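You operate a simulated robot arm through the tools that you are given. There is no shell and no other tool.

You run a simulated two-armed robot. Do the job below in one go: nothing can be reset, and whatever is moved stays where it is left.

JOB
Test both discs and put the softer one in the grey tray.
Fine: Both lie in the tester's nests; swing the arm aside before you lift one, and leave the other discs and the batch dial as they are.

It is judged by the outcome, as a careful person would: the job done as asked, and still so three seconds after it is handed in. It fails if anything else is knocked over, pushed out of place, dropped, spilled or broken.

ROBOT AND FRAMES
Two 7-joint arms with two-finger parallel grippers on one trunk that stands fixed in place. Base frame: the origin is at the foot of the trunk, x ahead of it, y to its left, z up; the work surface is at about z = 0.85. Readings come in m, rad, newtons and seconds.
The left shoulder is at [0.07, 0.134, 1.226], the right one opposite. With the tool pointing down near the work surface each hand reaches from about 0.1 to 0.64 m from the base axis, measured 20 degrees to its own side. Payload 1.57 kg a hand.
The TCP of each hand is the grasp point between the finger pads, 0.03 m short of the fingertips. In the tool frame z runs along the fingers and y along their closing line. The gripper opens to 0.08 m. The fingers are 0.017 m wide and 0.012 m thick; the gripper's body (0.04 by 0.082 m) begins 0.08 m behind the TCP.
Orientation is that of the tool frame in the base frame, as a unit quaternion [x, y, z, w]. With the fingers straight down and closing along the base's y, the tool's x points along the base's -x, its y along +y and its z along -z.

CONTROLS
- The arms move only by the tool move_arm. It takes "left_steps", "right_steps" or both (then of equal length, played together; a hand with none holds still); each is a list of rows, each a list of 7 numbers: the finger opening in mm, from 0 to 80, then the shift along the tool's x, y, z in units of 25 mm (1.0 is 25 mm), then the turn, a rotation vector about the tool's x, y, z in units of 4 degrees (1.0 is 4 degrees). In form: [[jaw, dx, dy, dz, rx, ry, rz], ...]. A call has 1 to 20 rows; each row shifts and turns the commanded pose from where the row before left it, along the tool's axes as they then stand. A call with a number of a shift or a turn outside -1 to 1 is refused whole. Rows are played at 5 a second. More than 0.05 m and 0.15 rad between two rows, or a gripper value outside its range, and nothing of the call is played. Where a pose cannot be reached the arm comes as near as it can. A force on the tool above 40 N (or 10 N above the force at the start of the call, whichever is more), or a blocked arm, ends the call early, and 0.2 s more pass. Each finger travels about 0.153 m/s and halts on what it meets, pressing with about 25 N; the grip force reading is that of the motor and also rises with nothing between the fingers. The clock runs only during rows and for 0.2 s after the last one: add rows that do not move to give the fingers time. It gives the time, the measured TCP pose, the force on the tool (base axes), the opening and the grip force at its end, in the units of the frame above (readings bear some noise), with the torque about the TCP (base axes, N m) and any sound that the robot's microphone picked up, and new pictures: "show" is both (left out), scene, wrist or none (wrist: the cameras of the hands that moved).
- Cameras (640 x 400 px; columns grow to the right, rows downward): "scene" is now at [0.1309, 0.008, 1.4425]; the picture's right is [0.09, -1.00, 0.00], its down [-0.67, -0.06, -0.74] and it looks along [0.73, 0.07, -0.68] (base axes); focal length 346 px, centre (320, 200). "left" rides on the left gripper at [0.072, 0.007, -0.122] in its tool frame; the picture's right is [-0.09, 1.00, 0.00], its down [-0.84, -0.08, -0.54] and it looks along [-0.54, -0.05, 0.84] (tool axes); focal length 238 px, centre (320, 200). "right" rides on the right gripper at [0.072, -0.007, -0.122] in its tool frame; the picture's right is [0.09, 1.00, 0.00], its down [-0.84, 0.08, -0.54] and it looks along [-0.54, 0.05, 0.84] (tool axes); focal length 238 px, centre (320, 200). There is no depth. A picture from a camera that has moved, and an enlarged one, comes with that camera's place and axes in the base frame and with its lens.
- move_column(by): slides the trunk up (or, below 0, down) by that many m; the arms and the scene camera ride with it, the base frame stays. It gives what a move gives, with no picture.
- turn_head(pan, tilt): turns the head with the scene camera to pan (to the left, within 1.501 rad either way) and tilt (down, from -0.506 to 1.204), counted from straight ahead of the robot. It gives what a move gives, and a new picture of the scene camera.
- inspect(camera, box): a new picture of the part [left, top, right, bottom] of that camera's present view, enlarged. It takes no simulated time.
- close_job(): hands the job in; it is judged then, once.

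Places have to be worked out from the pictures, the camera data and where the tool is seen. Open the grippers and draw the arms clear of the work before you hand the job in, unless the task says otherwise.

The tools are called after "Emit:" by a JSON object that holds its "op" and its "data". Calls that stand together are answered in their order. move_arm: Moves the arms, as the interface text tells. Its arguments: {"type":"object","properties":{"left_steps":{"type":"array","items":{"type":"array","items":{"type":"number"}}},"right_steps":{"type":"array","items":{"type":"array","items":{"type":"number"}}},"show":{"type":"string","enum":["both","scene","wrist","none"]}},"required":[]} The other tools are called the same way: move_column (by) slides the trunk up or down; turn_head (pan, tilt) turns the head that bears the scene camera; inspect (camera, box) takes an enlarged picture of a part of a camera's view; close_job () hands the job in.

At the start:

```text
clock: 0.0
left_tool_pos: [0.468, 0.2064, 1.1522]
left_tcp_rot: [-0.001, 1.0, 0.0, -0.001]
left_ft_force: [0.0, -0.3, -0.7]
left_ft_torque: [0.0, 0.02, 0.0]
left_opening: 0.0797
left_finger_force: 0.1
right_tool_pos: [0.4104, -0.1821, 1.1516]
right_tcp_rot: [0.002, 1.0, 0.0, 0.001]
right_ft_force: [-0.9, 0.1, 0.8]
right_ft_torque: [0.01, 0.0, -0.03]
right_opening: 0.0801
right_finger_force: 0.0
trunk travel left (down, up): [-0.8, 0.14]
head pan, tilt: [0.091, 0.745]
```

scene: 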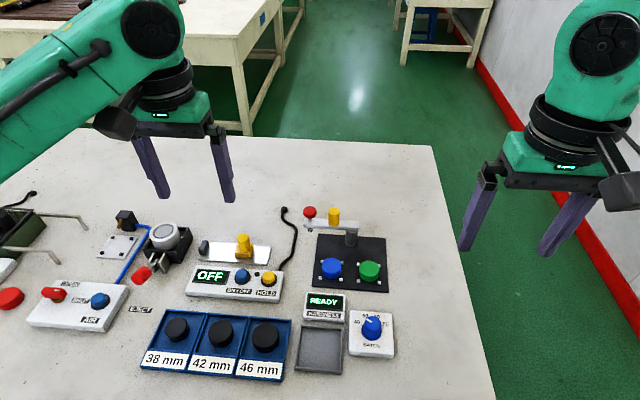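
right: 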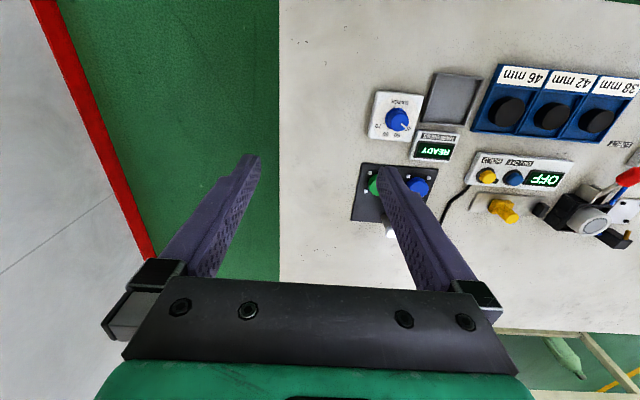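
left: 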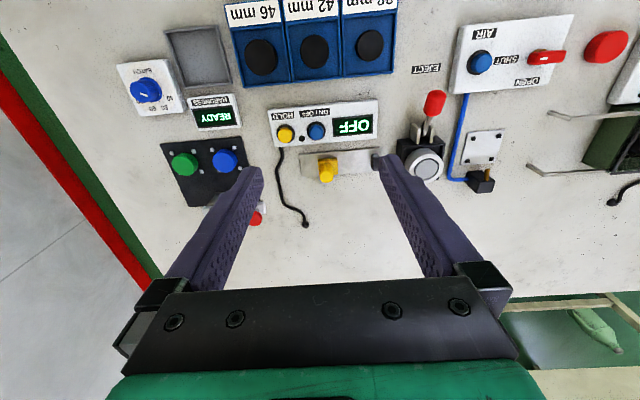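

I look closer at the tester (dark plate with the blue and green discs, an arm with red and yellow knobs) before moving anything.

Emit:
{"op": "inspect", "data": {"camera": "scene", "box": [280, 190, 420, 380]}}

Emit:
{"op": "inspect", "data": {"camera": "scene", "box": [290, 195, 400, 300]}}

Emit:
{"op": "inspect", "data": {"camera": "right", "box": [330, 60, 490, 260]}}

Emit:
{"op": "inspect", "data": {"camera": "left", "box": [100, 10, 280, 240]}}

```text
2.11 times, centred on (350, 285) of scene
camera zoom: at [0.1309, 0.008, 1.4425], right [0.09, -1.0, 0.0], down [-0.67, -0.06, -0.74], along [0.73, 0.07, -0.68], focal length 729 px, centre (257, 21)
```

zoom: 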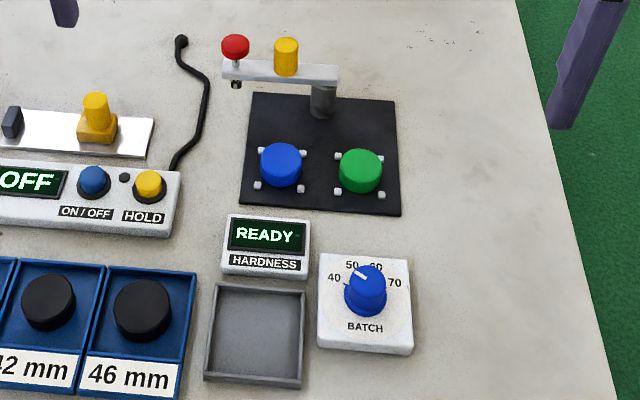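

```text
3.81 times, centred on (345, 248) of scene
camera zoom: at [0.1309, 0.008, 1.4425], right [0.09, -1.0, 0.0], down [-0.67, -0.06, -0.74], along [0.73, 0.07, -0.68], focal length 1319 px, centre (225, 19)
```

zoom: 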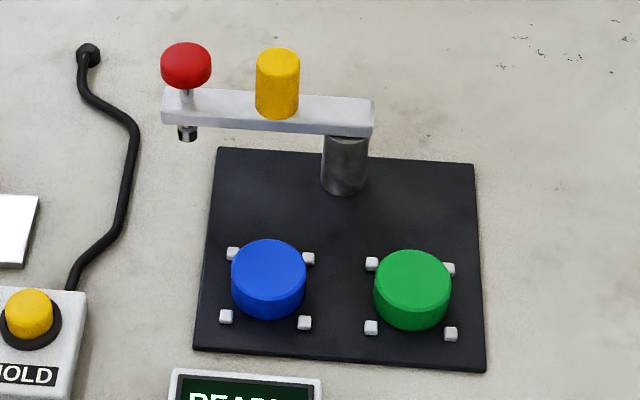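

```text
2.00 times, centred on (410, 160) of right
camera zoom: at [0.3389, -0.1892, 1.2731], right [-0.09, 1.0, 0.0], down [0.84, 0.08, 0.54], along [0.54, 0.05, -0.84], focal length 477 px, centre (140, 280)
```

zoom: 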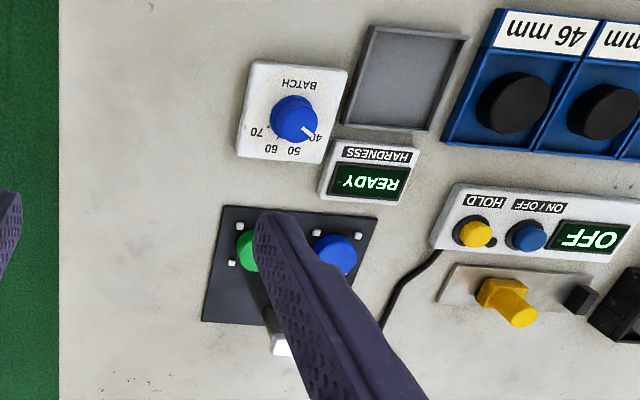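

```text
1.74 times, centred on (190, 125) of left
camera zoom: at [0.396, 0.2144, 1.2742], right [0.09, 1.0, 0.0], down [0.84, -0.08, 0.54], along [0.54, -0.05, -0.84], focal length 414 px, centre (546, 330)
```

zoom: 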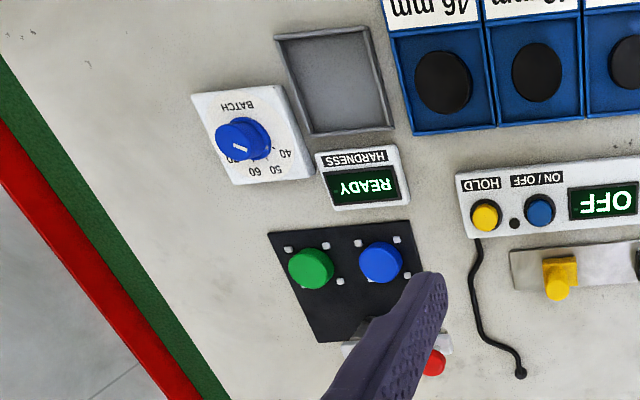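

The tester's arm pivots on the post at about (0.63, -0.015). It now points left (+y), with the red plunger near (0.637, 0.075) and the yellow handle near (0.628, 0.025). The blue disc is at about (0.553, 0.024) and the green one at (0.552, -0.052). I bring the left hand over the handle at a safe height and start turning it so its jaws will close along x.

Emit:
{"op": "move_arm", "data": {"left_steps": [[60, -0.8, -0.9, 0, 0, 0, 0], [60, -0.8, -0.9, 0, 0, 0, 0], [60, -0.8, -0.9, 0, 0, 0, 0], [60, -0.8, -0.9, 0, 0, 0, 0], [60, -0.8, -0.9, 0, 0, 0, 0], [60, -0.8, -0.9, 0, 0, 0, 0], [60, -0.8, -0.9, 0, 0, 0, 0], [60, -0.8, -0.9, 0, 0, 0, 0], [60, 0, 0, 0, 0, 0, 1], [60, 0, 0, 0, 0, 0, 1], [60, 0, 0, 0, 0, 0, 1], [60, 0, 0, 0, 0, 0, 1], [60, 0, 0, 0, 0, 0, 1], [60, 0, 0, 0, 0, 0, 1], [60, 0, 0, 0, 0, 0, 1], [60, 0, 0, 0, 0, 0, 1], [60, 0, 0, 0, 0, 0, 1], [60, 0, 0, 0, 0, 0, 1], [60, 0, 0, 0, 0, 0, 1], [60, 0, 0, 0, 0, 0, 1]]}}

```text
clock: 4.2
left_tool_pos: [0.5845, 0.0619, 1.1458]
left_tcp_rot: [0.407, 0.914, 0.001, 0.0]
left_ft_force: [-0.2, -1.0, -0.3]
left_ft_torque: [0.0, 0.01, 0.0]
left_opening: 0.0601
left_finger_force: 0.0
left hand out of reach, approached as far as the arm can: row 7, 8
right_tool_pos: [0.4105, -0.1823, 1.1522]
right_tcp_rot: [0.001, 1.0, 0.001, 0.0]
right_ft_force: [0.1, -0.9, 0.0]
right_ft_torque: [0.02, 0.0, 0.0]
right_opening: 0.08
right_finger_force: 0.1
trunk travel left (down, up): [-0.8, 0.14]
head pan, tilt: [0.091, 0.745]
camera scene: at [0.131, 0.008, 1.4425], right [0.09, -1.0, 0.0], down [-0.68, -0.06, -0.74], along [0.73, 0.07, -0.68], focal length 346 px, centre (320, 200)
camera left: at [0.5426, 0.121, 1.2695], right [0.8, 0.6, 0.0], down [0.5, -0.67, 0.54], along [0.32, -0.44, -0.84], focal length 238 px, centre (320, 200)
```

scene: 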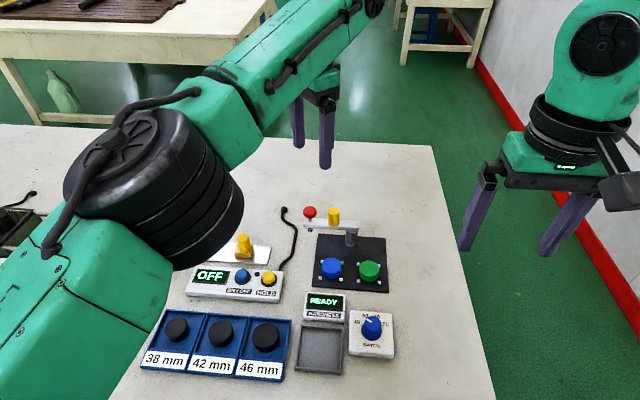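
left: 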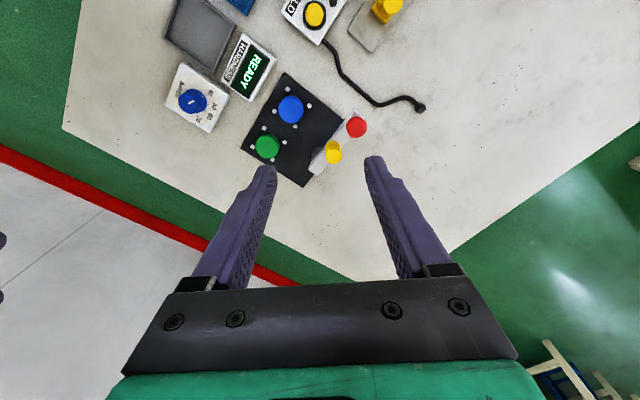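

The vertical hand is at the end of its reach here (0.585, 0.062), so I will have to tilt the fingers forward to get to the handle. First I use this wrist view to triangulate the handle and the arm.

Emit:
{"op": "inspect", "data": {"camera": "left", "box": [230, 70, 400, 200]}}

Emit:
{"op": "inspect", "data": {"camera": "scene", "box": [290, 190, 400, 260]}}

```text
3.08 times, centred on (315, 135) of left
camera zoom: at [0.5426, 0.121, 1.2695], right [0.8, 0.6, 0.0], down [0.5, -0.67, 0.54], along [0.32, -0.44, -0.84], focal length 733 px, centre (335, 400)
```

zoom: 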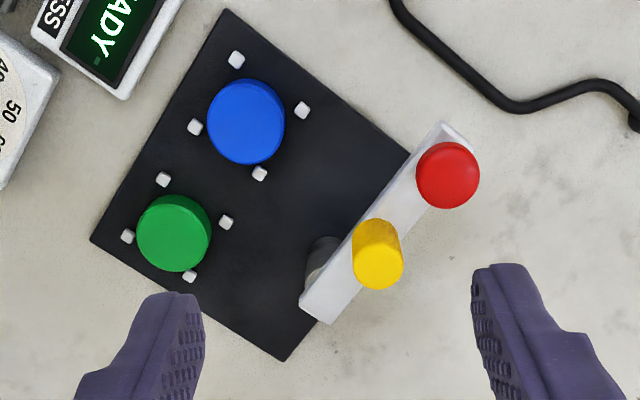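

```text
5.71 times, centred on (345, 225) of scene
camera zoom: at [0.131, 0.008, 1.4425], right [0.09, -1.0, 0.0], down [-0.68, -0.06, -0.74], along [0.73, 0.07, -0.68], focal length 1978 px, centre (177, 57)
```

zoom: 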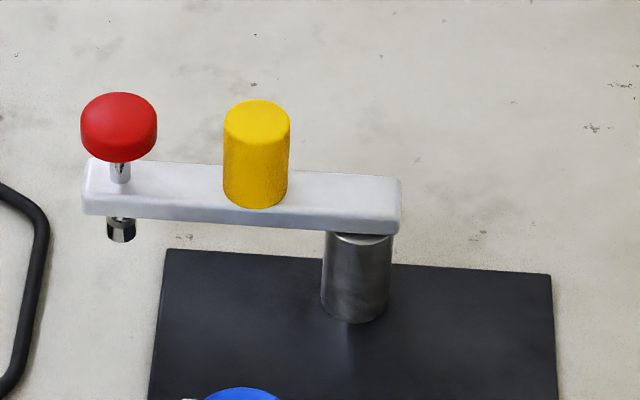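

Triangulating both views puts the handle top at about (0.639, 0.026, 0.944), 24 mm across, with the bar top at z ≈ 0.905 and the red plunger top at about (0.638, 0.076, 0.94). The disc tops are at z ≈ 0.877. I tilt the fingers 20° forward at this height to gain reach and see where the TCP settles.

Emit:
{"op": "move_arm", "data": {"left_steps": [[40, 0, 0, 0, 0, -1, 0], [40, 0, 0, 0, 0, -1, 0], [40, 0, 0, 0, 0, -1, 0], [40, 0, 0, 0, 0, -1, 0], [40, 0, 0, 0, 0, -1, 0], [40, 0, 0, 0, 0, 0, 0]]}}

```text
clock: 5.6
left_tool_pos: [0.5852, 0.0612, 1.1461]
left_tcp_rot: [0.4, 0.9, -0.071, 0.159]
left_ft_force: [0.7, -0.1, 0.8]
left_ft_torque: [0.01, 0.0, 0.01]
left_opening: 0.0401
left_finger_force: 0.1
left hand out of reach, approached as far as the arm can: row 1
right_tool_pos: [0.4111, -0.1823, 1.1529]
right_tcp_rot: [0.001, 1.0, 0.0, 0.0]
right_ft_force: [0.8, 0.0, 0.6]
right_ft_torque: [0.01, 0.02, -0.02]
right_opening: 0.0797
right_finger_force: 0.0
trunk travel left (down, up): [-0.8, 0.14]
head pan, tilt: [0.091, 0.745]
camera scene: at [0.1308, 0.0074, 1.4425], right [0.09, -1.0, 0.0], down [-0.67, -0.06, -0.74], along [0.73, 0.07, -0.68], focal length 346 px, centre (320, 200)
camera left: at [0.5175, 0.1483, 1.2374], right [0.8, 0.6, 0.03], down [0.35, -0.5, 0.8], along [0.49, -0.62, -0.6], focal length 238 px, centre (320, 200)
```

scene: 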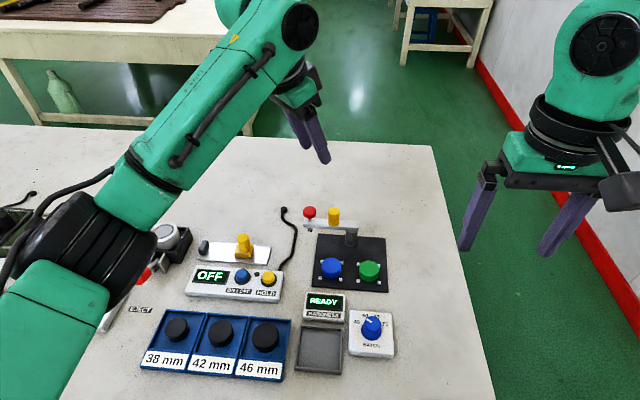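
left: 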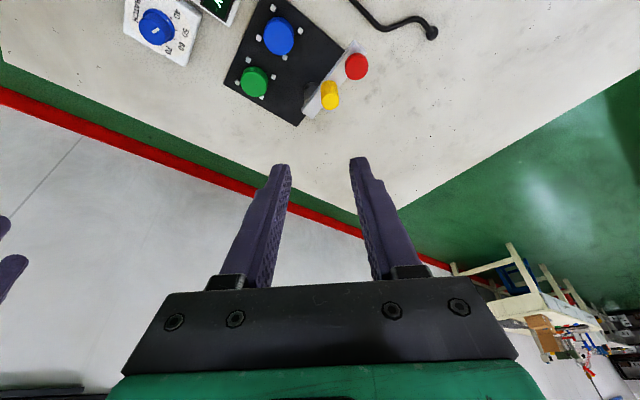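

The commanded pose is clamped to where the hand is, and the tilt is good. I lower along the fingers to hover just over the yellow handle at about z = 0.99.

Emit:
{"op": "move_arm", "data": {"left_steps": [[40, 0, 0.08, 0.83, 0, 0, 0], [40, 0, 0.08, 0.83, 0, 0, 0], [40, 0, 0.08, 0.83, 0, 0, 0], [40, 0, 0.08, 0.83, 0, 0, 0], [40, 0, 0.08, 0.83, 0, 0, 0], [40, 0, 0.08, 0.83, 0, 0, 0], [40, 0, 0.08, 0.83, 0, 0, 0], [40, 0, 0.08, 0.83, 0, 0, 0], [40, 0, 0, 0, 0, 0, 0]]}}

Emit:
{"op": "inspect", "data": {"camera": "scene", "box": [270, 150, 400, 260]}}

Emit:
{"op": "inspect", "data": {"camera": "left", "box": [220, 60, 420, 220]}}

```text
clock: 7.6
left_tool_pos: [0.6364, 0.0289, 0.9898]
left_tcp_rot: [0.4, 0.9, -0.07, 0.158]
left_ft_force: [-0.3, 0.1, 0.0]
left_ft_torque: [0.02, 0.0, 0.0]
left_opening: 0.04
left_finger_force: 0.1
right_tool_pos: [0.411, -0.1831, 1.1514]
right_tcp_rot: [0.001, 1.0, 0.0, 0.0]
right_ft_force: [0.2, 0.0, 1.3]
right_ft_torque: [-0.04, -0.01, 0.0]
right_opening: 0.0799
right_finger_force: 0.0
trunk travel left (down, up): [-0.8, 0.14]
head pan, tilt: [0.091, 0.745]
camera scene: at [0.1307, 0.0081, 1.4425], right [0.09, -1.0, 0.0], down [-0.67, -0.06, -0.74], along [0.73, 0.07, -0.68], focal length 346 px, centre (320, 200)
camera left: at [0.5681, 0.1158, 1.0808], right [0.8, 0.6, 0.03], down [0.35, -0.5, 0.8], along [0.49, -0.62, -0.61], focal length 238 px, centre (320, 200)
```

scene: 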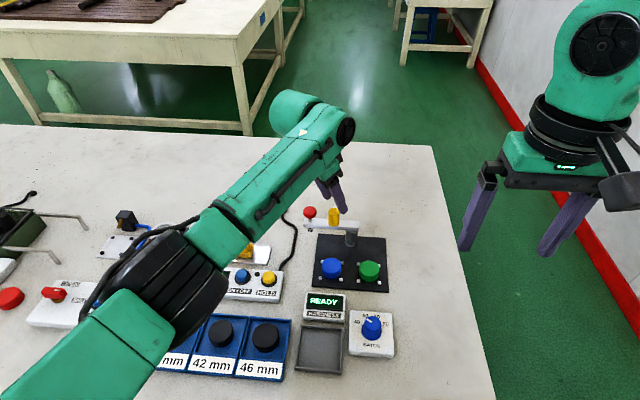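
left: 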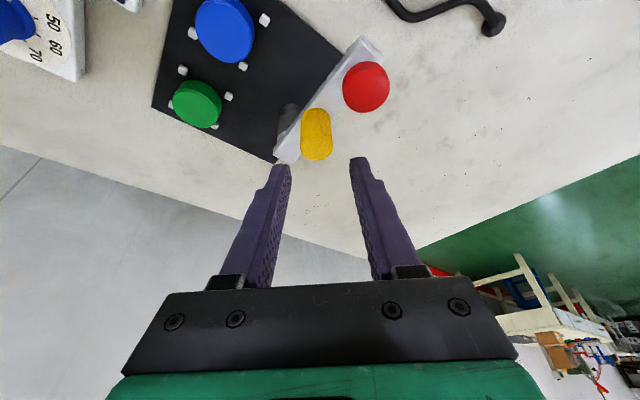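

```text
3.64 times, centred on (335, 205) of scene
camera zoom: at [0.1307, 0.0081, 1.4425], right [0.09, -1.0, 0.0], down [-0.67, -0.06, -0.74], along [0.73, 0.07, -0.68], focal length 1259 px, centre (266, 182)
```

zoom: 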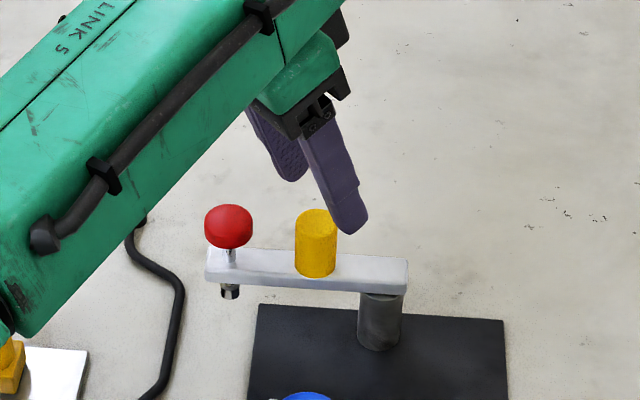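

```text
2.50 times, centred on (320, 140) of left
camera zoom: at [0.5681, 0.1158, 1.0808], right [0.8, 0.6, 0.03], down [0.35, -0.5, 0.8], along [0.49, -0.62, -0.61], focal length 596 px, centre (320, 350)
```

zoom: 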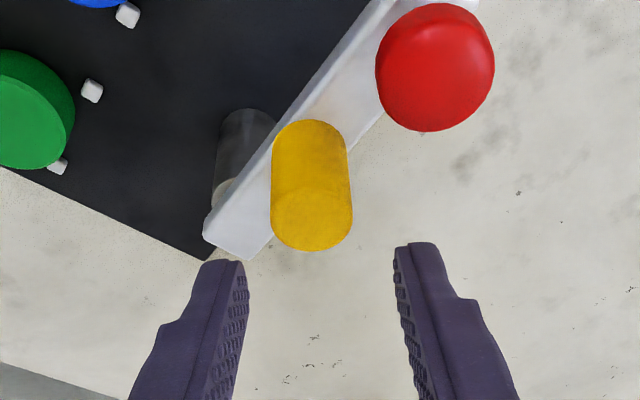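

The wrist view puts the handle at (0.6385, 0.0257), centred between the fingers. I go straight down about 47 mm so the fingertips sit around the handle, staying above the bar.

Emit:
{"op": "move_arm", "data": {"left_steps": [[40, 0.228, 0, 0.586, 0, 0, 0], [40, 0.228, 0, 0.586, 0, 0, 0], [40, 0.228, 0, 0.586, 0, 0, 0], [40, 0, 0, 0, 0, 0, 0]]}}

Emit:
{"op": "inspect", "data": {"camera": "scene", "box": [270, 150, 400, 260]}}

Emit:
{"op": "inspect", "data": {"camera": "left", "box": [220, 60, 420, 220]}}

```text
clock: 8.6
left_tool_pos: [0.6344, 0.0293, 0.9434]
left_tcp_rot: [0.401, 0.899, -0.072, 0.159]
left_ft_force: [-0.5, 0.4, -0.1]
left_ft_torque: [0.0, -0.01, 0.0]
left_opening: 0.04
left_finger_force: 0.1
right_tool_pos: [0.4115, -0.1834, 1.1516]
right_tcp_rot: [0.001, 1.0, 0.0, 0.0]
right_ft_force: [0.3, -0.7, -0.3]
right_ft_torque: [0.02, 0.01, 0.03]
right_opening: 0.0801
right_finger_force: 0.0
trunk travel left (down, up): [-0.8, 0.14]
head pan, tilt: [0.091, 0.745]
camera scene: at [0.1309, 0.0078, 1.4425], right [0.09, -1.0, 0.0], down [-0.67, -0.06, -0.74], along [0.73, 0.07, -0.68], focal length 346 px, centre (320, 200)
camera left: at [0.5668, 0.117, 1.034], right [0.8, 0.6, 0.03], down [0.35, -0.5, 0.8], along [0.49, -0.62, -0.61], focal length 238 px, centre (320, 200)
```

scene: 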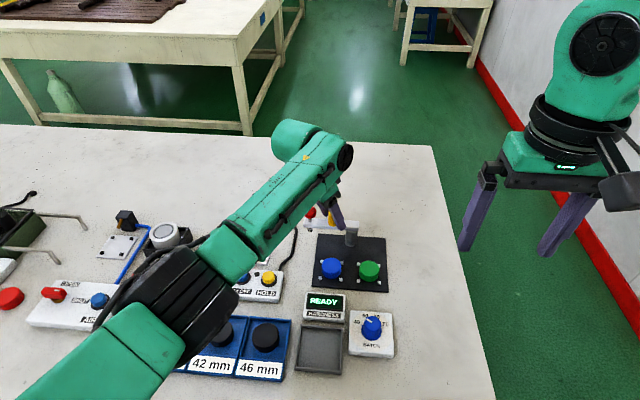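
left: 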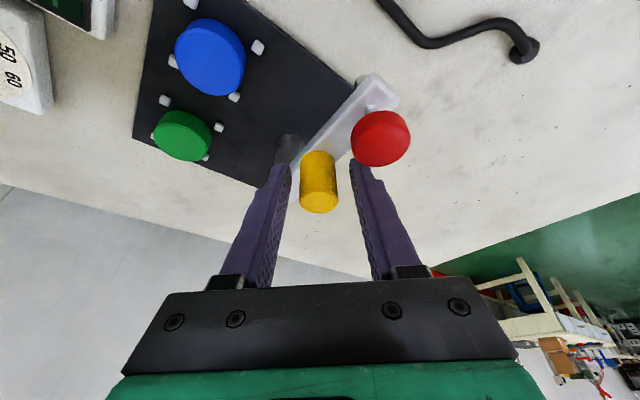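

```text
3.64 times, centred on (335, 205) of scene
camera zoom: at [0.1309, 0.0078, 1.4425], right [0.09, -1.0, 0.0], down [-0.67, -0.06, -0.74], along [0.73, 0.07, -0.68], focal length 1259 px, centre (266, 182)
```

zoom: 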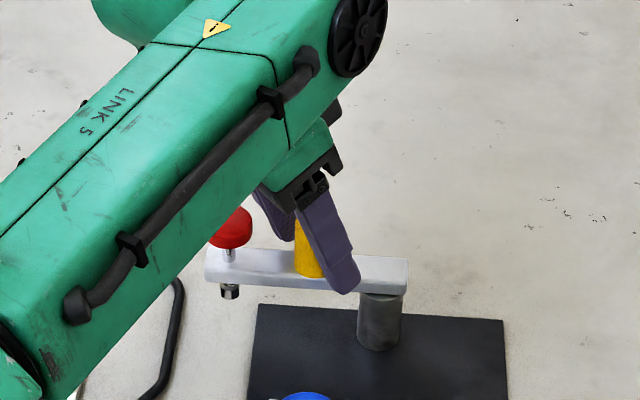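

```text
2.50 times, centred on (320, 140) of left
camera zoom: at [0.5668, 0.117, 1.034], right [0.8, 0.6, 0.03], down [0.35, -0.5, 0.8], along [0.49, -0.62, -0.61], focal length 596 px, centre (320, 350)
```

zoom: 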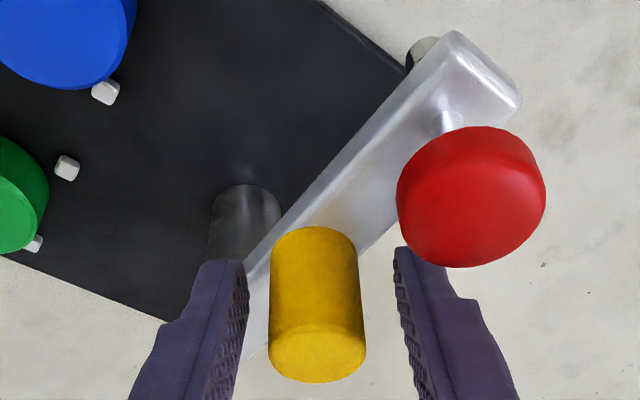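

The fingers straddle the handle cleanly. I close on it gently and check the grip before swinging.

Emit:
{"op": "move_arm", "data": {"left_steps": [[30, 0, 0, 0, 0, 0, 0], [22, 0, 0, 0, 0, 0, 0], [22, 0, 0, 0, 0, 0, 0]], "show": "wrist"}}

```text
clock: 9.4
left_tool_pos: [0.6335, 0.0307, 0.9441]
left_tcp_rot: [0.401, 0.9, -0.07, 0.159]
left_ft_force: [2.3, -0.1, 6.7]
left_ft_torque: [-0.05, -0.05, 0.06]
left_opening: 0.0294
left_finger_force: 3.5
right_tool_pos: [0.411, -0.1825, 1.1536]
right_tcp_rot: [0.002, 1.0, -0.001, 0.001]
right_ft_force: [-0.3, 0.4, -1.0]
right_ft_torque: [-0.03, 0.02, 0.02]
right_opening: 0.0801
right_finger_force: 0.1
trunk travel left (down, up): [-0.8, 0.14]
head pan, tilt: [0.091, 0.745]
camera left: at [0.5662, 0.117, 1.0353], right [0.8, 0.6, 0.03], down [0.34, -0.5, 0.8], along [0.5, -0.62, -0.6], focal length 238 px, centre (320, 200)
```

left: 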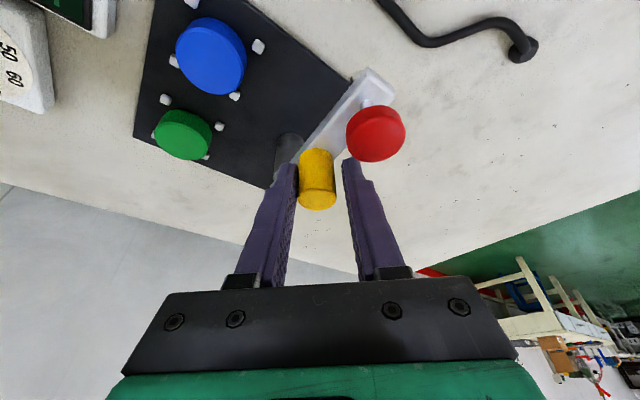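

Emit:
{"op": "inspect", "data": {"camera": "left", "box": [240, 90, 420, 220]}}

Emit:
{"op": "inspect", "data": {"camera": "scene", "box": [290, 180, 390, 260]}}

```text
3.08 times, centred on (330, 155) of left
camera zoom: at [0.5662, 0.117, 1.0353], right [0.8, 0.6, 0.03], down [0.34, -0.5, 0.8], along [0.5, -0.62, -0.6], focal length 733 px, centre (289, 338)
```

zoom: 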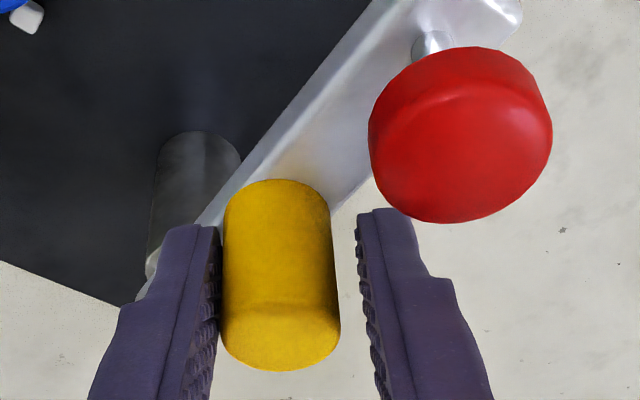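

```text
5.00 times, centred on (340, 220) of scene
camera zoom: at [0.1297, 0.0079, 1.4427], right [0.09, -1.0, 0.0], down [-0.67, -0.06, -0.74], along [0.73, 0.07, -0.68], focal length 1731 px, centre (220, 100)
```

zoom: 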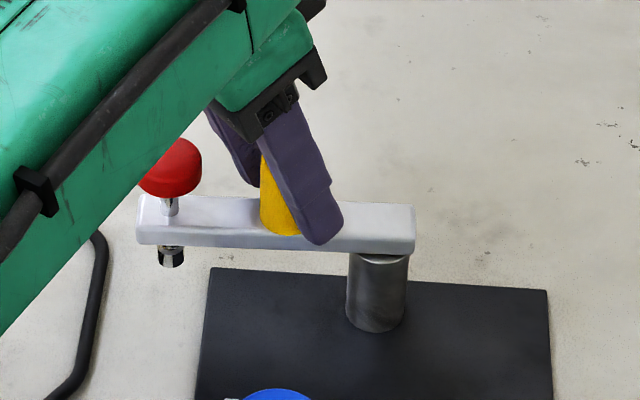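

Only the finger on the tool's −y side touches the handle. The handle sits about 3 mm off the hand's centre, so I shift the hand 3 mm along −y of the tool with the jaws still closing.

Emit:
{"op": "move_arm", "data": {"left_steps": [[26, 0, -0.06, 0, 0, 0, 0], [22, 0, -0.06, 0, 0, 0, 0], [22, 0, 0, 0, 0, 0, 0], [22, 0, 0, 0, 0, 0, 0]], "show": "wrist"}}

Emit:
{"op": "inspect", "data": {"camera": "left", "box": [240, 90, 420, 220]}}

```text
clock: 10.4
left_tool_pos: [0.6325, 0.0291, 0.9451]
left_tcp_rot: [0.4, 0.9, -0.072, 0.159]
left_ft_force: [1.4, 3.2, 8.1]
left_ft_torque: [-0.03, 0.01, 0.04]
left_opening: 0.0287
left_finger_force: 3.6
right_tool_pos: [0.41, -0.182, 1.1535]
right_tcp_rot: [0.001, 1.0, 0.0, 0.0]
right_ft_force: [0.1, -0.4, -0.1]
right_ft_torque: [0.03, -0.01, 0.02]
right_opening: 0.08
right_finger_force: 0.0
trunk travel left (down, up): [-0.8, 0.14]
head pan, tilt: [0.091, 0.745]
camera left: at [0.5634, 0.1161, 1.035], right [0.8, 0.6, 0.03], down [0.34, -0.5, 0.8], along [0.5, -0.62, -0.6], focal length 238 px, centre (320, 200)
```

left: 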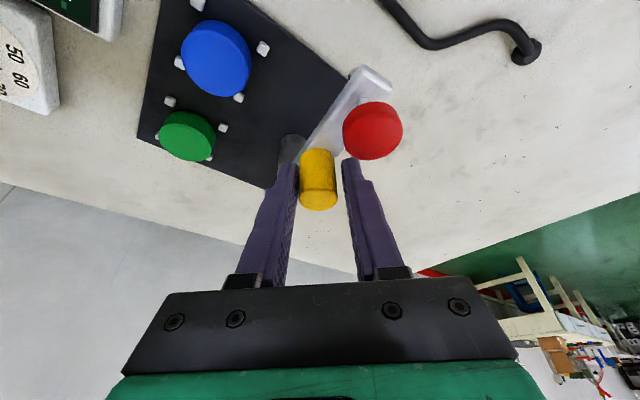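

```text
3.08 times, centred on (330, 155) of left
camera zoom: at [0.5634, 0.1161, 1.035], right [0.8, 0.6, 0.03], down [0.34, -0.5, 0.8], along [0.5, -0.62, -0.6], focal length 733 px, centre (289, 338)
```

zoom: 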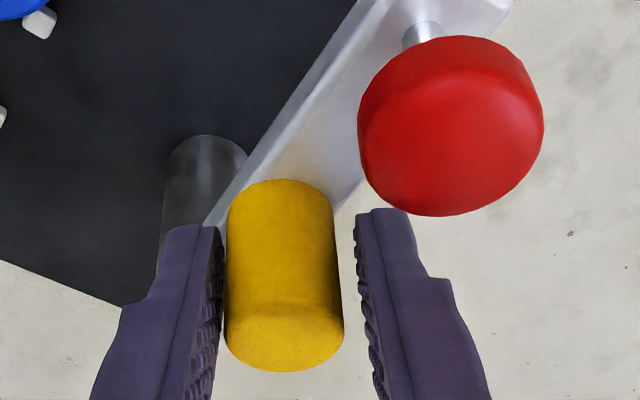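

The upward force and the stalled jaws suggest the low finger is catching the bar's edge rather than the handle. I open a little, rise about 9 mm and close again.

Emit:
{"op": "move_arm", "data": {"left_steps": [[36, 0, 0, 0, 0, 0, 0], [36, -0.06, 0, -0.17, 0, 0, 0], [36, -0.06, 0, -0.17, 0, 0, 0], [30, 0, 0, 0, 0, 0, 0], [22, 0, 0, 0, 0, 0, 0], [22, 0, 0, 0, 0, 0, 0]], "show": "wrist"}}

Emit:
{"op": "inspect", "data": {"camera": "left", "box": [240, 90, 420, 220]}}

Emit:
{"op": "inspect", "data": {"camera": "scene", "box": [290, 180, 390, 260]}}

```text
clock: 11.8
left_tool_pos: [0.6327, 0.0288, 0.9531]
left_tcp_rot: [0.399, 0.9, -0.071, 0.159]
left_ft_force: [1.6, 1.8, -0.6]
left_ft_torque: [0.33, -0.47, 0.08]
left_opening: 0.0236
left_finger_force: 35.4
right_tool_pos: [0.4111, -0.182, 1.1522]
right_tcp_rot: [0.0, 1.0, 0.0, 0.0]
right_ft_force: [0.1, -0.1, 0.1]
right_ft_torque: [0.0, 0.0, 0.0]
right_opening: 0.08
right_finger_force: 0.1
trunk travel left (down, up): [-0.8, 0.14]
head pan, tilt: [0.091, 0.745]
camera left: at [0.565, 0.1162, 1.0426], right [0.8, 0.6, 0.03], down [0.35, -0.5, 0.8], along [0.49, -0.62, -0.61], focal length 238 px, centre (320, 200)
```

left: 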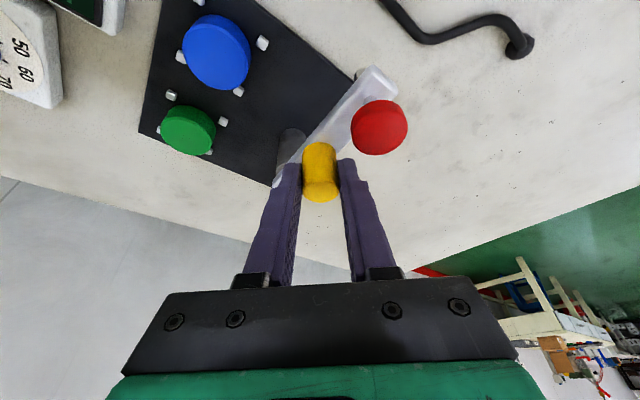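

```text
3.08 times, centred on (330, 155) of left
camera zoom: at [0.565, 0.1162, 1.0426], right [0.8, 0.6, 0.03], down [0.35, -0.5, 0.8], along [0.49, -0.62, -0.61], focal length 733 px, centre (289, 338)
```

zoom: 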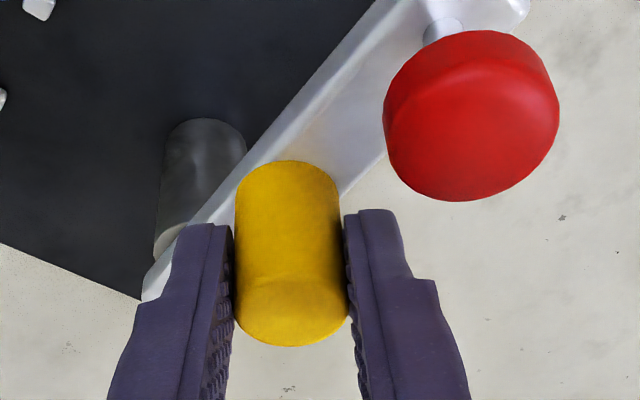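

```text
5.00 times, centred on (340, 220) of scene
camera zoom: at [0.1314, 0.0085, 1.4424], right [0.09, -1.0, 0.0], down [-0.68, -0.06, -0.73], along [0.73, 0.07, -0.68], focal length 1731 px, centre (220, 100)
```

zoom: 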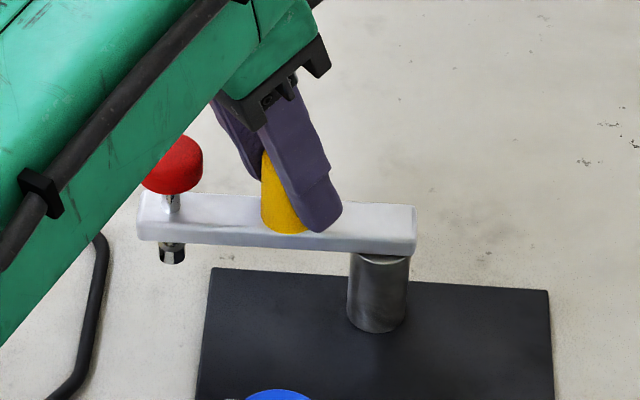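

Now the grip is firm (23.6 mm, about the handle's diameter) and the vertical force is near zero. I swing the arm 20° counter-clockwise about the post, turning the hand with it, and check the forces.

Emit:
{"op": "move_arm", "data": {"left_steps": [[22, 0.066, -0.098, -0.024, -0.343, 0, -0.94], [22, 0.066, -0.098, -0.024, -0.343, 0, -0.94], [22, 0.066, -0.098, -0.024, -0.343, 0, -0.94], [22, 0.066, -0.098, -0.024, -0.343, 0, -0.94], [22, 0.066, -0.098, -0.024, -0.343, 0, -0.94]]}}

Emit:
{"op": "inspect", "data": {"camera": "scene", "box": [290, 180, 390, 260]}}

```text
clock: 13.0
left_tool_pos: [0.6189, 0.0252, 0.952]
left_tcp_rot: [0.237, 0.956, -0.043, 0.169]
left_ft_force: [4.3, 1.2, 1.7]
left_ft_torque: [0.56, -0.02, 0.17]
left_opening: 0.0235
left_finger_force: 35.8
right_tool_pos: [0.4118, -0.1826, 1.1521]
right_tcp_rot: [0.001, 1.0, 0.0, 0.0]
right_ft_force: [0.4, 0.0, -0.1]
right_ft_torque: [-0.02, -0.02, 0.01]
right_opening: 0.0801
right_finger_force: 0.0
trunk travel left (down, up): [-0.8, 0.14]
head pan, tilt: [0.091, 0.745]
camera scene: at [0.1316, 0.0076, 1.4425], right [0.09, -1.0, 0.0], down [-0.68, -0.06, -0.73], along [0.73, 0.07, -0.68], focal length 346 px, centre (320, 200)
camera left: at [0.5246, 0.0831, 1.0427], right [0.54, 0.84, 0.03], down [0.5, -0.35, 0.8], along [0.68, -0.42, -0.61], focal length 238 px, centre (320, 200)
```

scene: 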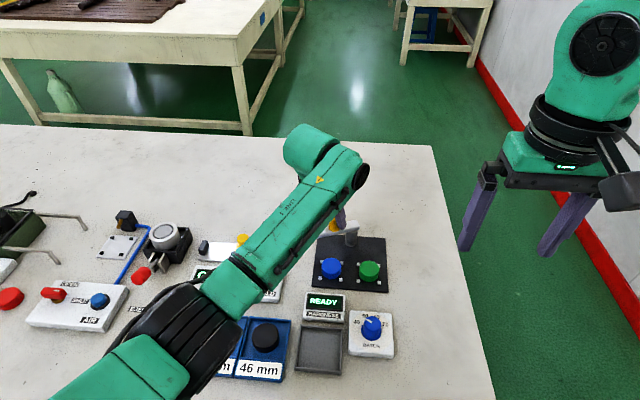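
left: 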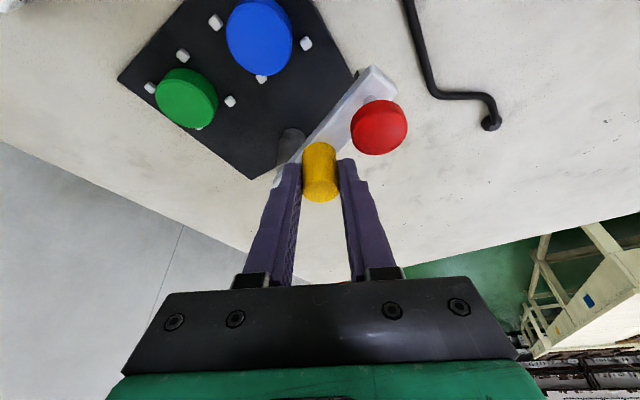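

```text
5.00 times, centred on (340, 220) of scene
camera zoom: at [0.1316, 0.0076, 1.4425], right [0.09, -1.0, 0.0], down [-0.68, -0.06, -0.73], along [0.73, 0.07, -0.68], focal length 1731 px, centre (220, 100)
```

zoom: 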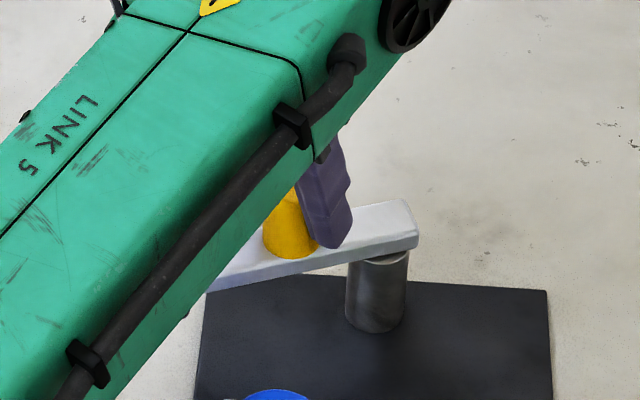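

The bar follows nicely with only about 4 N. I continue another 36° and then check the plunger's position relative to the blue disc.

Emit:
{"op": "move_arm", "data": {"left_steps": [[22, 0.066, -0.098, -0.024, -0.343, 0, -0.94], [22, 0.066, -0.098, -0.024, -0.343, 0, -0.94], [22, 0.066, -0.098, -0.024, -0.343, 0, -0.94], [22, 0.066, -0.098, -0.024, -0.343, 0, -0.94], [22, 0.066, -0.098, -0.024, -0.343, 0, -0.94], [22, 0.066, -0.098, -0.024, -0.343, 0, -0.94], [22, 0.066, -0.098, -0.024, -0.343, 0, -0.94], [22, 0.066, -0.098, -0.024, -0.343, 0, -0.94], [22, 0.066, -0.098, -0.024, -0.343, 0, -0.94]]}}

Emit:
{"op": "inspect", "data": {"camera": "scene", "box": [290, 190, 400, 330]}}

Emit:
{"op": "inspect", "data": {"camera": "left", "box": [220, 0, 440, 220]}}

```text
clock: 15.0
left_tool_pos: [0.5976, 0.0052, 0.9522]
left_tcp_rot: [-0.071, 0.983, 0.013, 0.171]
left_ft_force: [5.9, -3.2, 1.2]
left_ft_torque: [-0.52, -0.15, -0.03]
left_opening: 0.0236
left_finger_force: 35.7
right_tool_pos: [0.4136, -0.1829, 1.1518]
right_tcp_rot: [0.0, 1.0, 0.001, 0.0]
right_ft_force: [-0.1, 0.4, -0.6]
right_ft_torque: [0.05, -0.02, 0.01]
right_opening: 0.0799
right_finger_force: 0.1
trunk travel left (down, up): [-0.8, 0.14]
head pan, tilt: [0.091, 0.745]
camera scene: at [0.1325, 0.0067, 1.4424], right [0.09, -1.0, 0.0], down [-0.68, -0.06, -0.73], along [0.73, 0.07, -0.68], focal length 346 px, centre (320, 200)
camera left: at [0.4892, -0.0021, 1.0429], right [-0.06, 1.0, 0.03], down [0.61, 0.01, 0.79], along [0.79, 0.06, -0.61], focal length 238 px, centre (320, 200)
```

scene: 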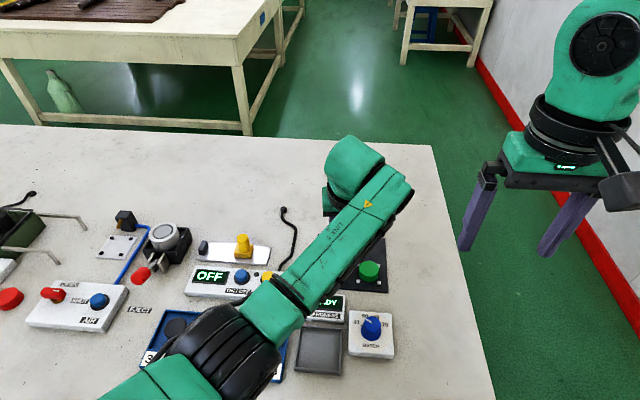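
left: 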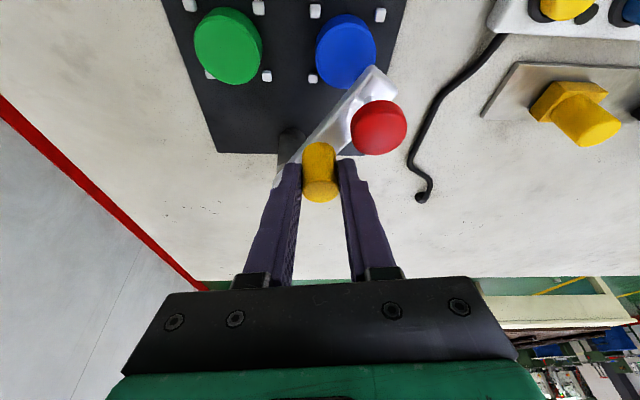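

```text
2.86 times, centred on (345, 260) of scene
camera zoom: at [0.1325, 0.0067, 1.4424], right [0.09, -1.0, 0.0], down [-0.68, -0.06, -0.73], along [0.73, 0.07, -0.68], focal length 989 px, centre (249, 29)
```

zoom: 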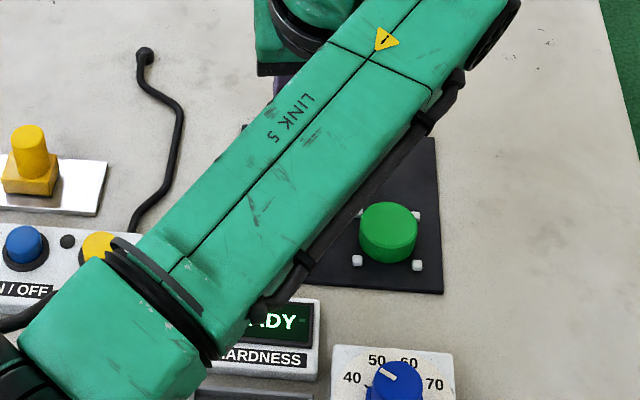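

```text
1.82 times, centred on (330, 110) of left
camera zoom: at [0.4892, -0.0021, 1.0429], right [-0.06, 1.0, 0.03], down [0.61, 0.01, 0.79], along [0.79, 0.06, -0.61], focal length 433 px, centre (302, 364)
```

zoom: 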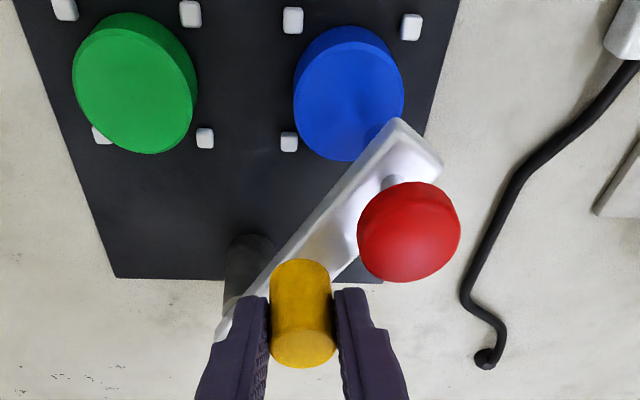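

The bar has turned about 56°. From the wrist view, the plunger still needs about 8° more to be over the blue disc. I swing two more rows and check through both wrist cameras.

Emit:
{"op": "move_arm", "data": {"left_steps": [[22, 0.066, -0.098, -0.024, -0.343, 0, -0.94], [22, 0.066, -0.098, -0.024, -0.343, 0, -0.94], [22, 0, 0, 0, 0, 0, 0]], "show": "wrist"}}

Emit:
{"op": "inspect", "data": {"camera": "left", "box": [220, 0, 440, 220]}}

Emit:
{"op": "inspect", "data": {"camera": "right", "box": [320, 40, 540, 260]}}

```text
clock: 15.8
left_tool_pos: [0.5952, 0.0007, 0.9517]
left_tcp_rot: [-0.137, 0.976, 0.023, 0.17]
left_ft_force: [7.3, -4.5, 0.9]
left_ft_torque: [-0.64, -0.1, -0.04]
left_opening: 0.0233
left_finger_force: 35.4
right_tool_pos: [0.4122, -0.1831, 1.1521]
right_tcp_rot: [0.0, 1.0, 0.001, 0.0]
right_ft_force: [0.2, -0.4, -0.6]
right_ft_torque: [-0.02, -0.01, -0.03]
right_opening: 0.0802
right_finger_force: 0.2
trunk travel left (down, up): [-0.8, 0.14]
head pan, tilt: [0.091, 0.745]
camera left: at [0.4889, -0.0226, 1.0428], right [-0.19, 0.98, 0.03], down [0.6, 0.09, 0.79], along [0.78, 0.17, -0.61], focal length 238 px, centre (320, 200)
```

left: 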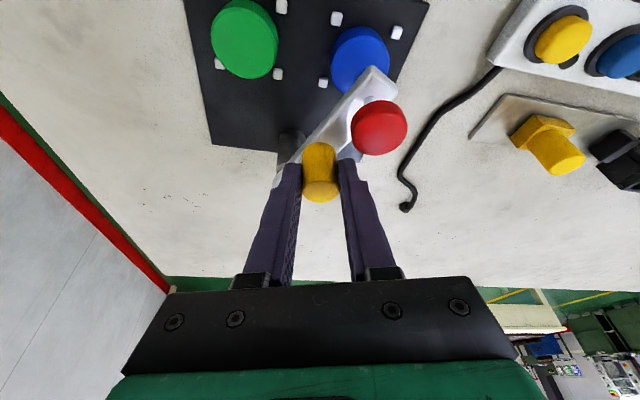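

```text
1.82 times, centred on (330, 110) of left
camera zoom: at [0.4889, -0.0226, 1.0428], right [-0.19, 0.98, 0.03], down [0.6, 0.09, 0.79], along [0.78, 0.17, -0.61], focal length 433 px, centre (302, 364)
```

zoom: 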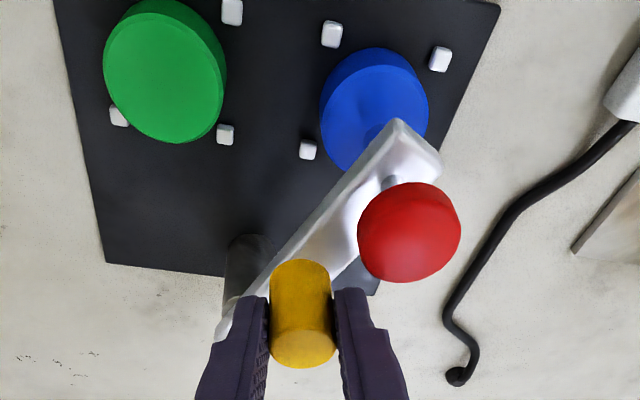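

```text
1.82 times, centred on (430, 150) of right
camera zoom: at [0.3406, -0.1903, 1.2724], right [-0.09, 1.0, 0.0], down [0.84, 0.08, 0.54], along [0.54, 0.05, -0.84], focal length 433 px, centre (120, 291)
```

zoom: 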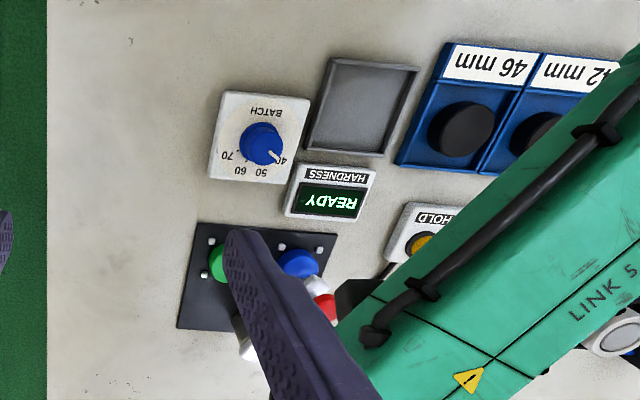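

The plunger is over the blue disc to within 2–3 mm (plunger about (0.552, 0.024), disc about (0.552, 0.021)). I add about 1°, release the handle and rise straight up.

Emit:
{"op": "move_arm", "data": {"left_steps": [[22, 0.017, -0.025, -0.006, -0.086, 0, -0.235], [22, 0, 0, 0, 0, 0, 0], [28, 0, 0, 0, 0, 0, 0], [38, 0, 0, 0, 0, 0, 0], [38, -0.27, 0, -0.754, 0, 0, 0], [38, -0.27, 0, -0.754, 0, 0, 0], [38, -0.27, 0, -0.754, 0, 0, 0], [38, -0.27, 0, -0.754, 0, 0, 0]], "show": "wrist"}}

Emit:
{"op": "inspect", "data": {"camera": "left", "box": [200, 0, 440, 200]}}

Emit:
{"op": "inspect", "data": {"camera": "right", "box": [320, 40, 540, 260]}}

Emit:
{"op": "inspect", "data": {"camera": "scene", "box": [280, 180, 410, 340]}}

```text
clock: 17.6
left_tool_pos: [0.5957, 0.0027, 1.0323]
left_tcp_rot: [-0.146, 0.974, 0.026, 0.172]
left_ft_force: [-0.1, 0.5, 0.0]
left_ft_torque: [-0.02, 0.03, 0.01]
left_opening: 0.0382
left_finger_force: 0.1
right_tool_pos: [0.4106, -0.1822, 1.1529]
right_tcp_rot: [0.001, 1.0, 0.0, 0.0]
right_ft_force: [0.3, 0.7, 0.0]
right_ft_torque: [-0.01, 0.0, 0.02]
right_opening: 0.08
right_finger_force: 0.1
trunk travel left (down, up): [-0.8, 0.14]
head pan, tilt: [0.091, 0.745]
camera left: at [0.4886, -0.0226, 1.1232], right [-0.21, 0.98, 0.03], down [0.6, 0.1, 0.8], along [0.77, 0.19, -0.61], focal length 238 px, centre (320, 200)
```

left: 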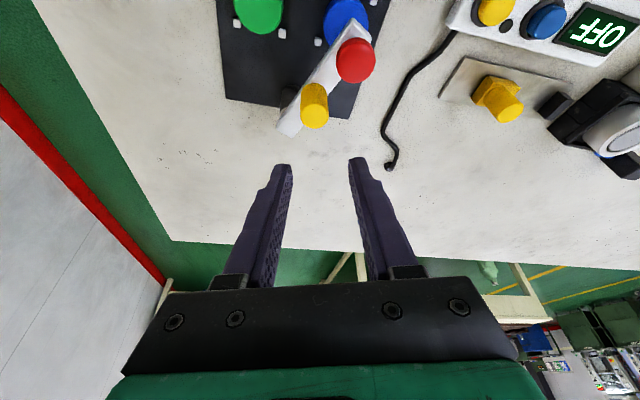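

```text
2.00 times, centred on (320, 100) of left
camera zoom: at [0.4886, -0.0226, 1.1232], right [-0.21, 0.98, 0.03], down [0.6, 0.1, 0.8], along [0.77, 0.19, -0.61], focal length 477 px, centre (320, 400)
```

zoom: 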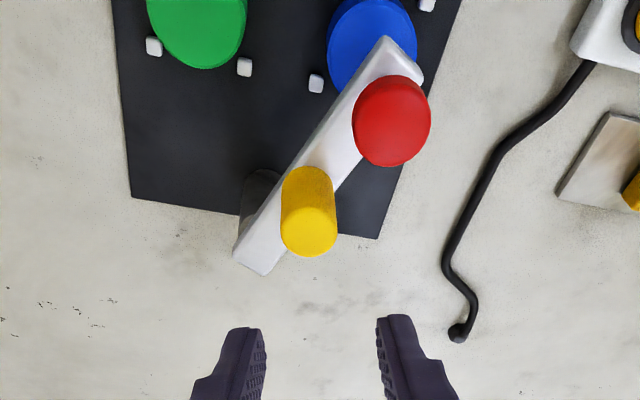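

```text
1.82 times, centred on (430, 150) of right
camera zoom: at [0.3387, -0.1893, 1.2731], right [-0.09, 1.0, 0.0], down [0.84, 0.08, 0.54], along [0.54, 0.05, -0.84], focal length 433 px, centre (120, 291)
```

zoom: 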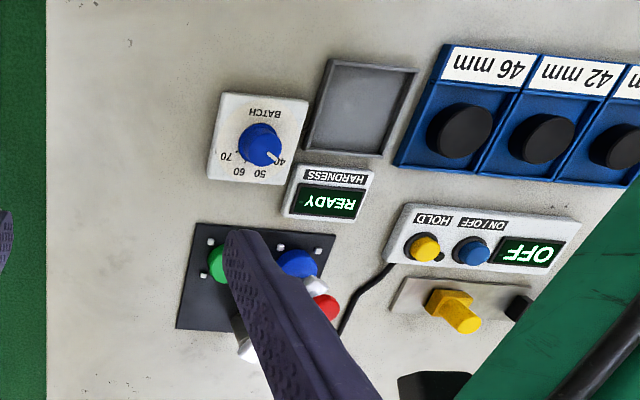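

```text
2.50 times, centred on (345, 260) of scene
camera zoom: at [0.1306, 0.0079, 1.4425], right [0.09, -1.0, 0.0], down [-0.67, -0.06, -0.74], along [0.73, 0.07, -0.68], focal length 865 px, centre (258, 50)
```

zoom: 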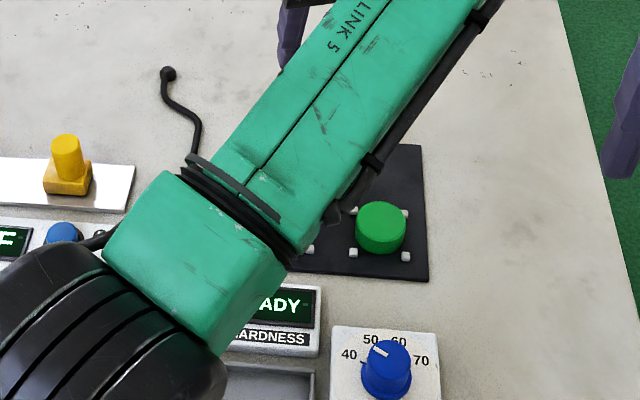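

The arm stayed put, with the plunger at about (0.555, 0.025). I bring the hand back to vertical, close the fingers and move over the red knob, still well above it.

Emit:
{"op": "move_arm", "data": {"left_steps": [[20, 0, 0, 0, 0, 1, 0], [0, 0, 0, 0, 0, 1, 0], [0, 0, 0, 0, 0, 1, 0], [0, 0, 0, 0, 0, 1, 0], [0, 0, 0, 0, 0, 1, 0], [0, 0.65, 0.66, 0, 0, 0, 0], [0, 0.65, 0.66, 0, 0, 0, 0], [0, 0, 0, 0.6, 0, 0, 0], [0, 0, 0, 0, 0, 0, 0]], "show": "wrist"}}

Emit:
{"op": "inspect", "data": {"camera": "left", "box": [200, 0, 440, 200]}}

Emit:
{"op": "inspect", "data": {"camera": "right", "box": [320, 40, 540, 260]}}

```text
clock: 19.6
left_tool_pos: [0.5437, 0.0034, 1.0147]
left_tcp_rot: [-0.148, 0.989, 0.0, -0.001]
left_ft_force: [0.4, 0.0, -0.2]
left_ft_torque: [0.0, 0.04, 0.01]
left_opening: 0.0002
left_finger_force: 20.8
left hand out of reach, approached as far as the arm can: row 4, 5, 6, 7
right_tool_pos: [0.4098, -0.1823, 1.151]
right_tcp_rot: [0.001, 1.0, 0.0, 0.0]
right_ft_force: [0.1, -0.2, 0.4]
right_ft_torque: [-0.01, -0.04, 0.01]
right_opening: 0.0802
right_finger_force: 0.1
trunk travel left (down, up): [-0.8, 0.14]
head pan, tilt: [0.091, 0.745]
camera left: at [0.4734, -0.0105, 1.1381], right [-0.2, 0.98, 0.0], down [0.82, 0.17, 0.54], along [0.53, 0.11, -0.84], focal length 238 px, centre (320, 200)
```

left: 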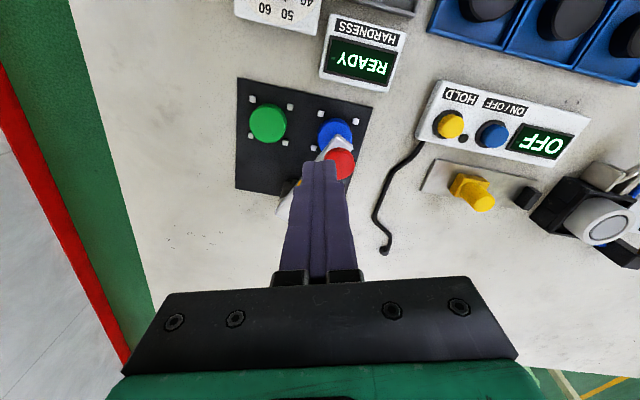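

```text
2.00 times, centred on (320, 100) of left
camera zoom: at [0.4734, -0.0105, 1.1381], right [-0.2, 0.98, 0.0], down [0.82, 0.17, 0.54], along [0.53, 0.11, -0.84], focal length 477 px, centre (320, 400)
```

zoom: 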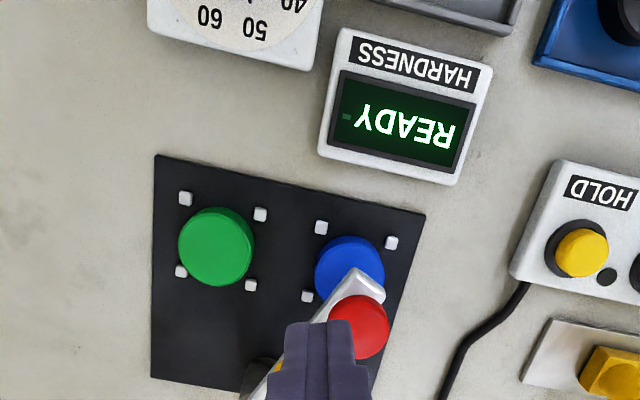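

```text
1.82 times, centred on (430, 150) of right
camera zoom: at [0.3387, -0.1893, 1.2731], right [-0.09, 1.0, 0.0], down [0.84, 0.08, 0.54], along [0.54, 0.05, -0.84], focal length 433 px, centre (120, 291)
```

zoom: 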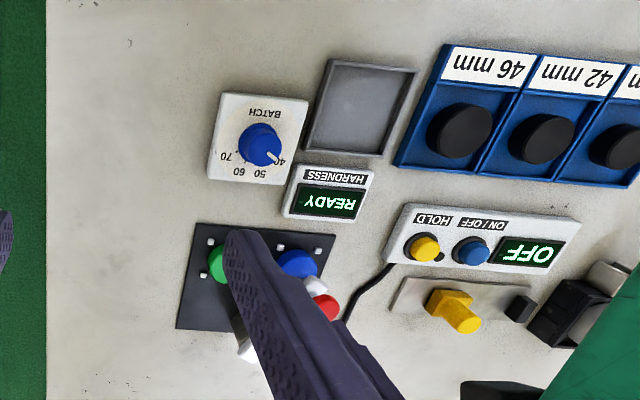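

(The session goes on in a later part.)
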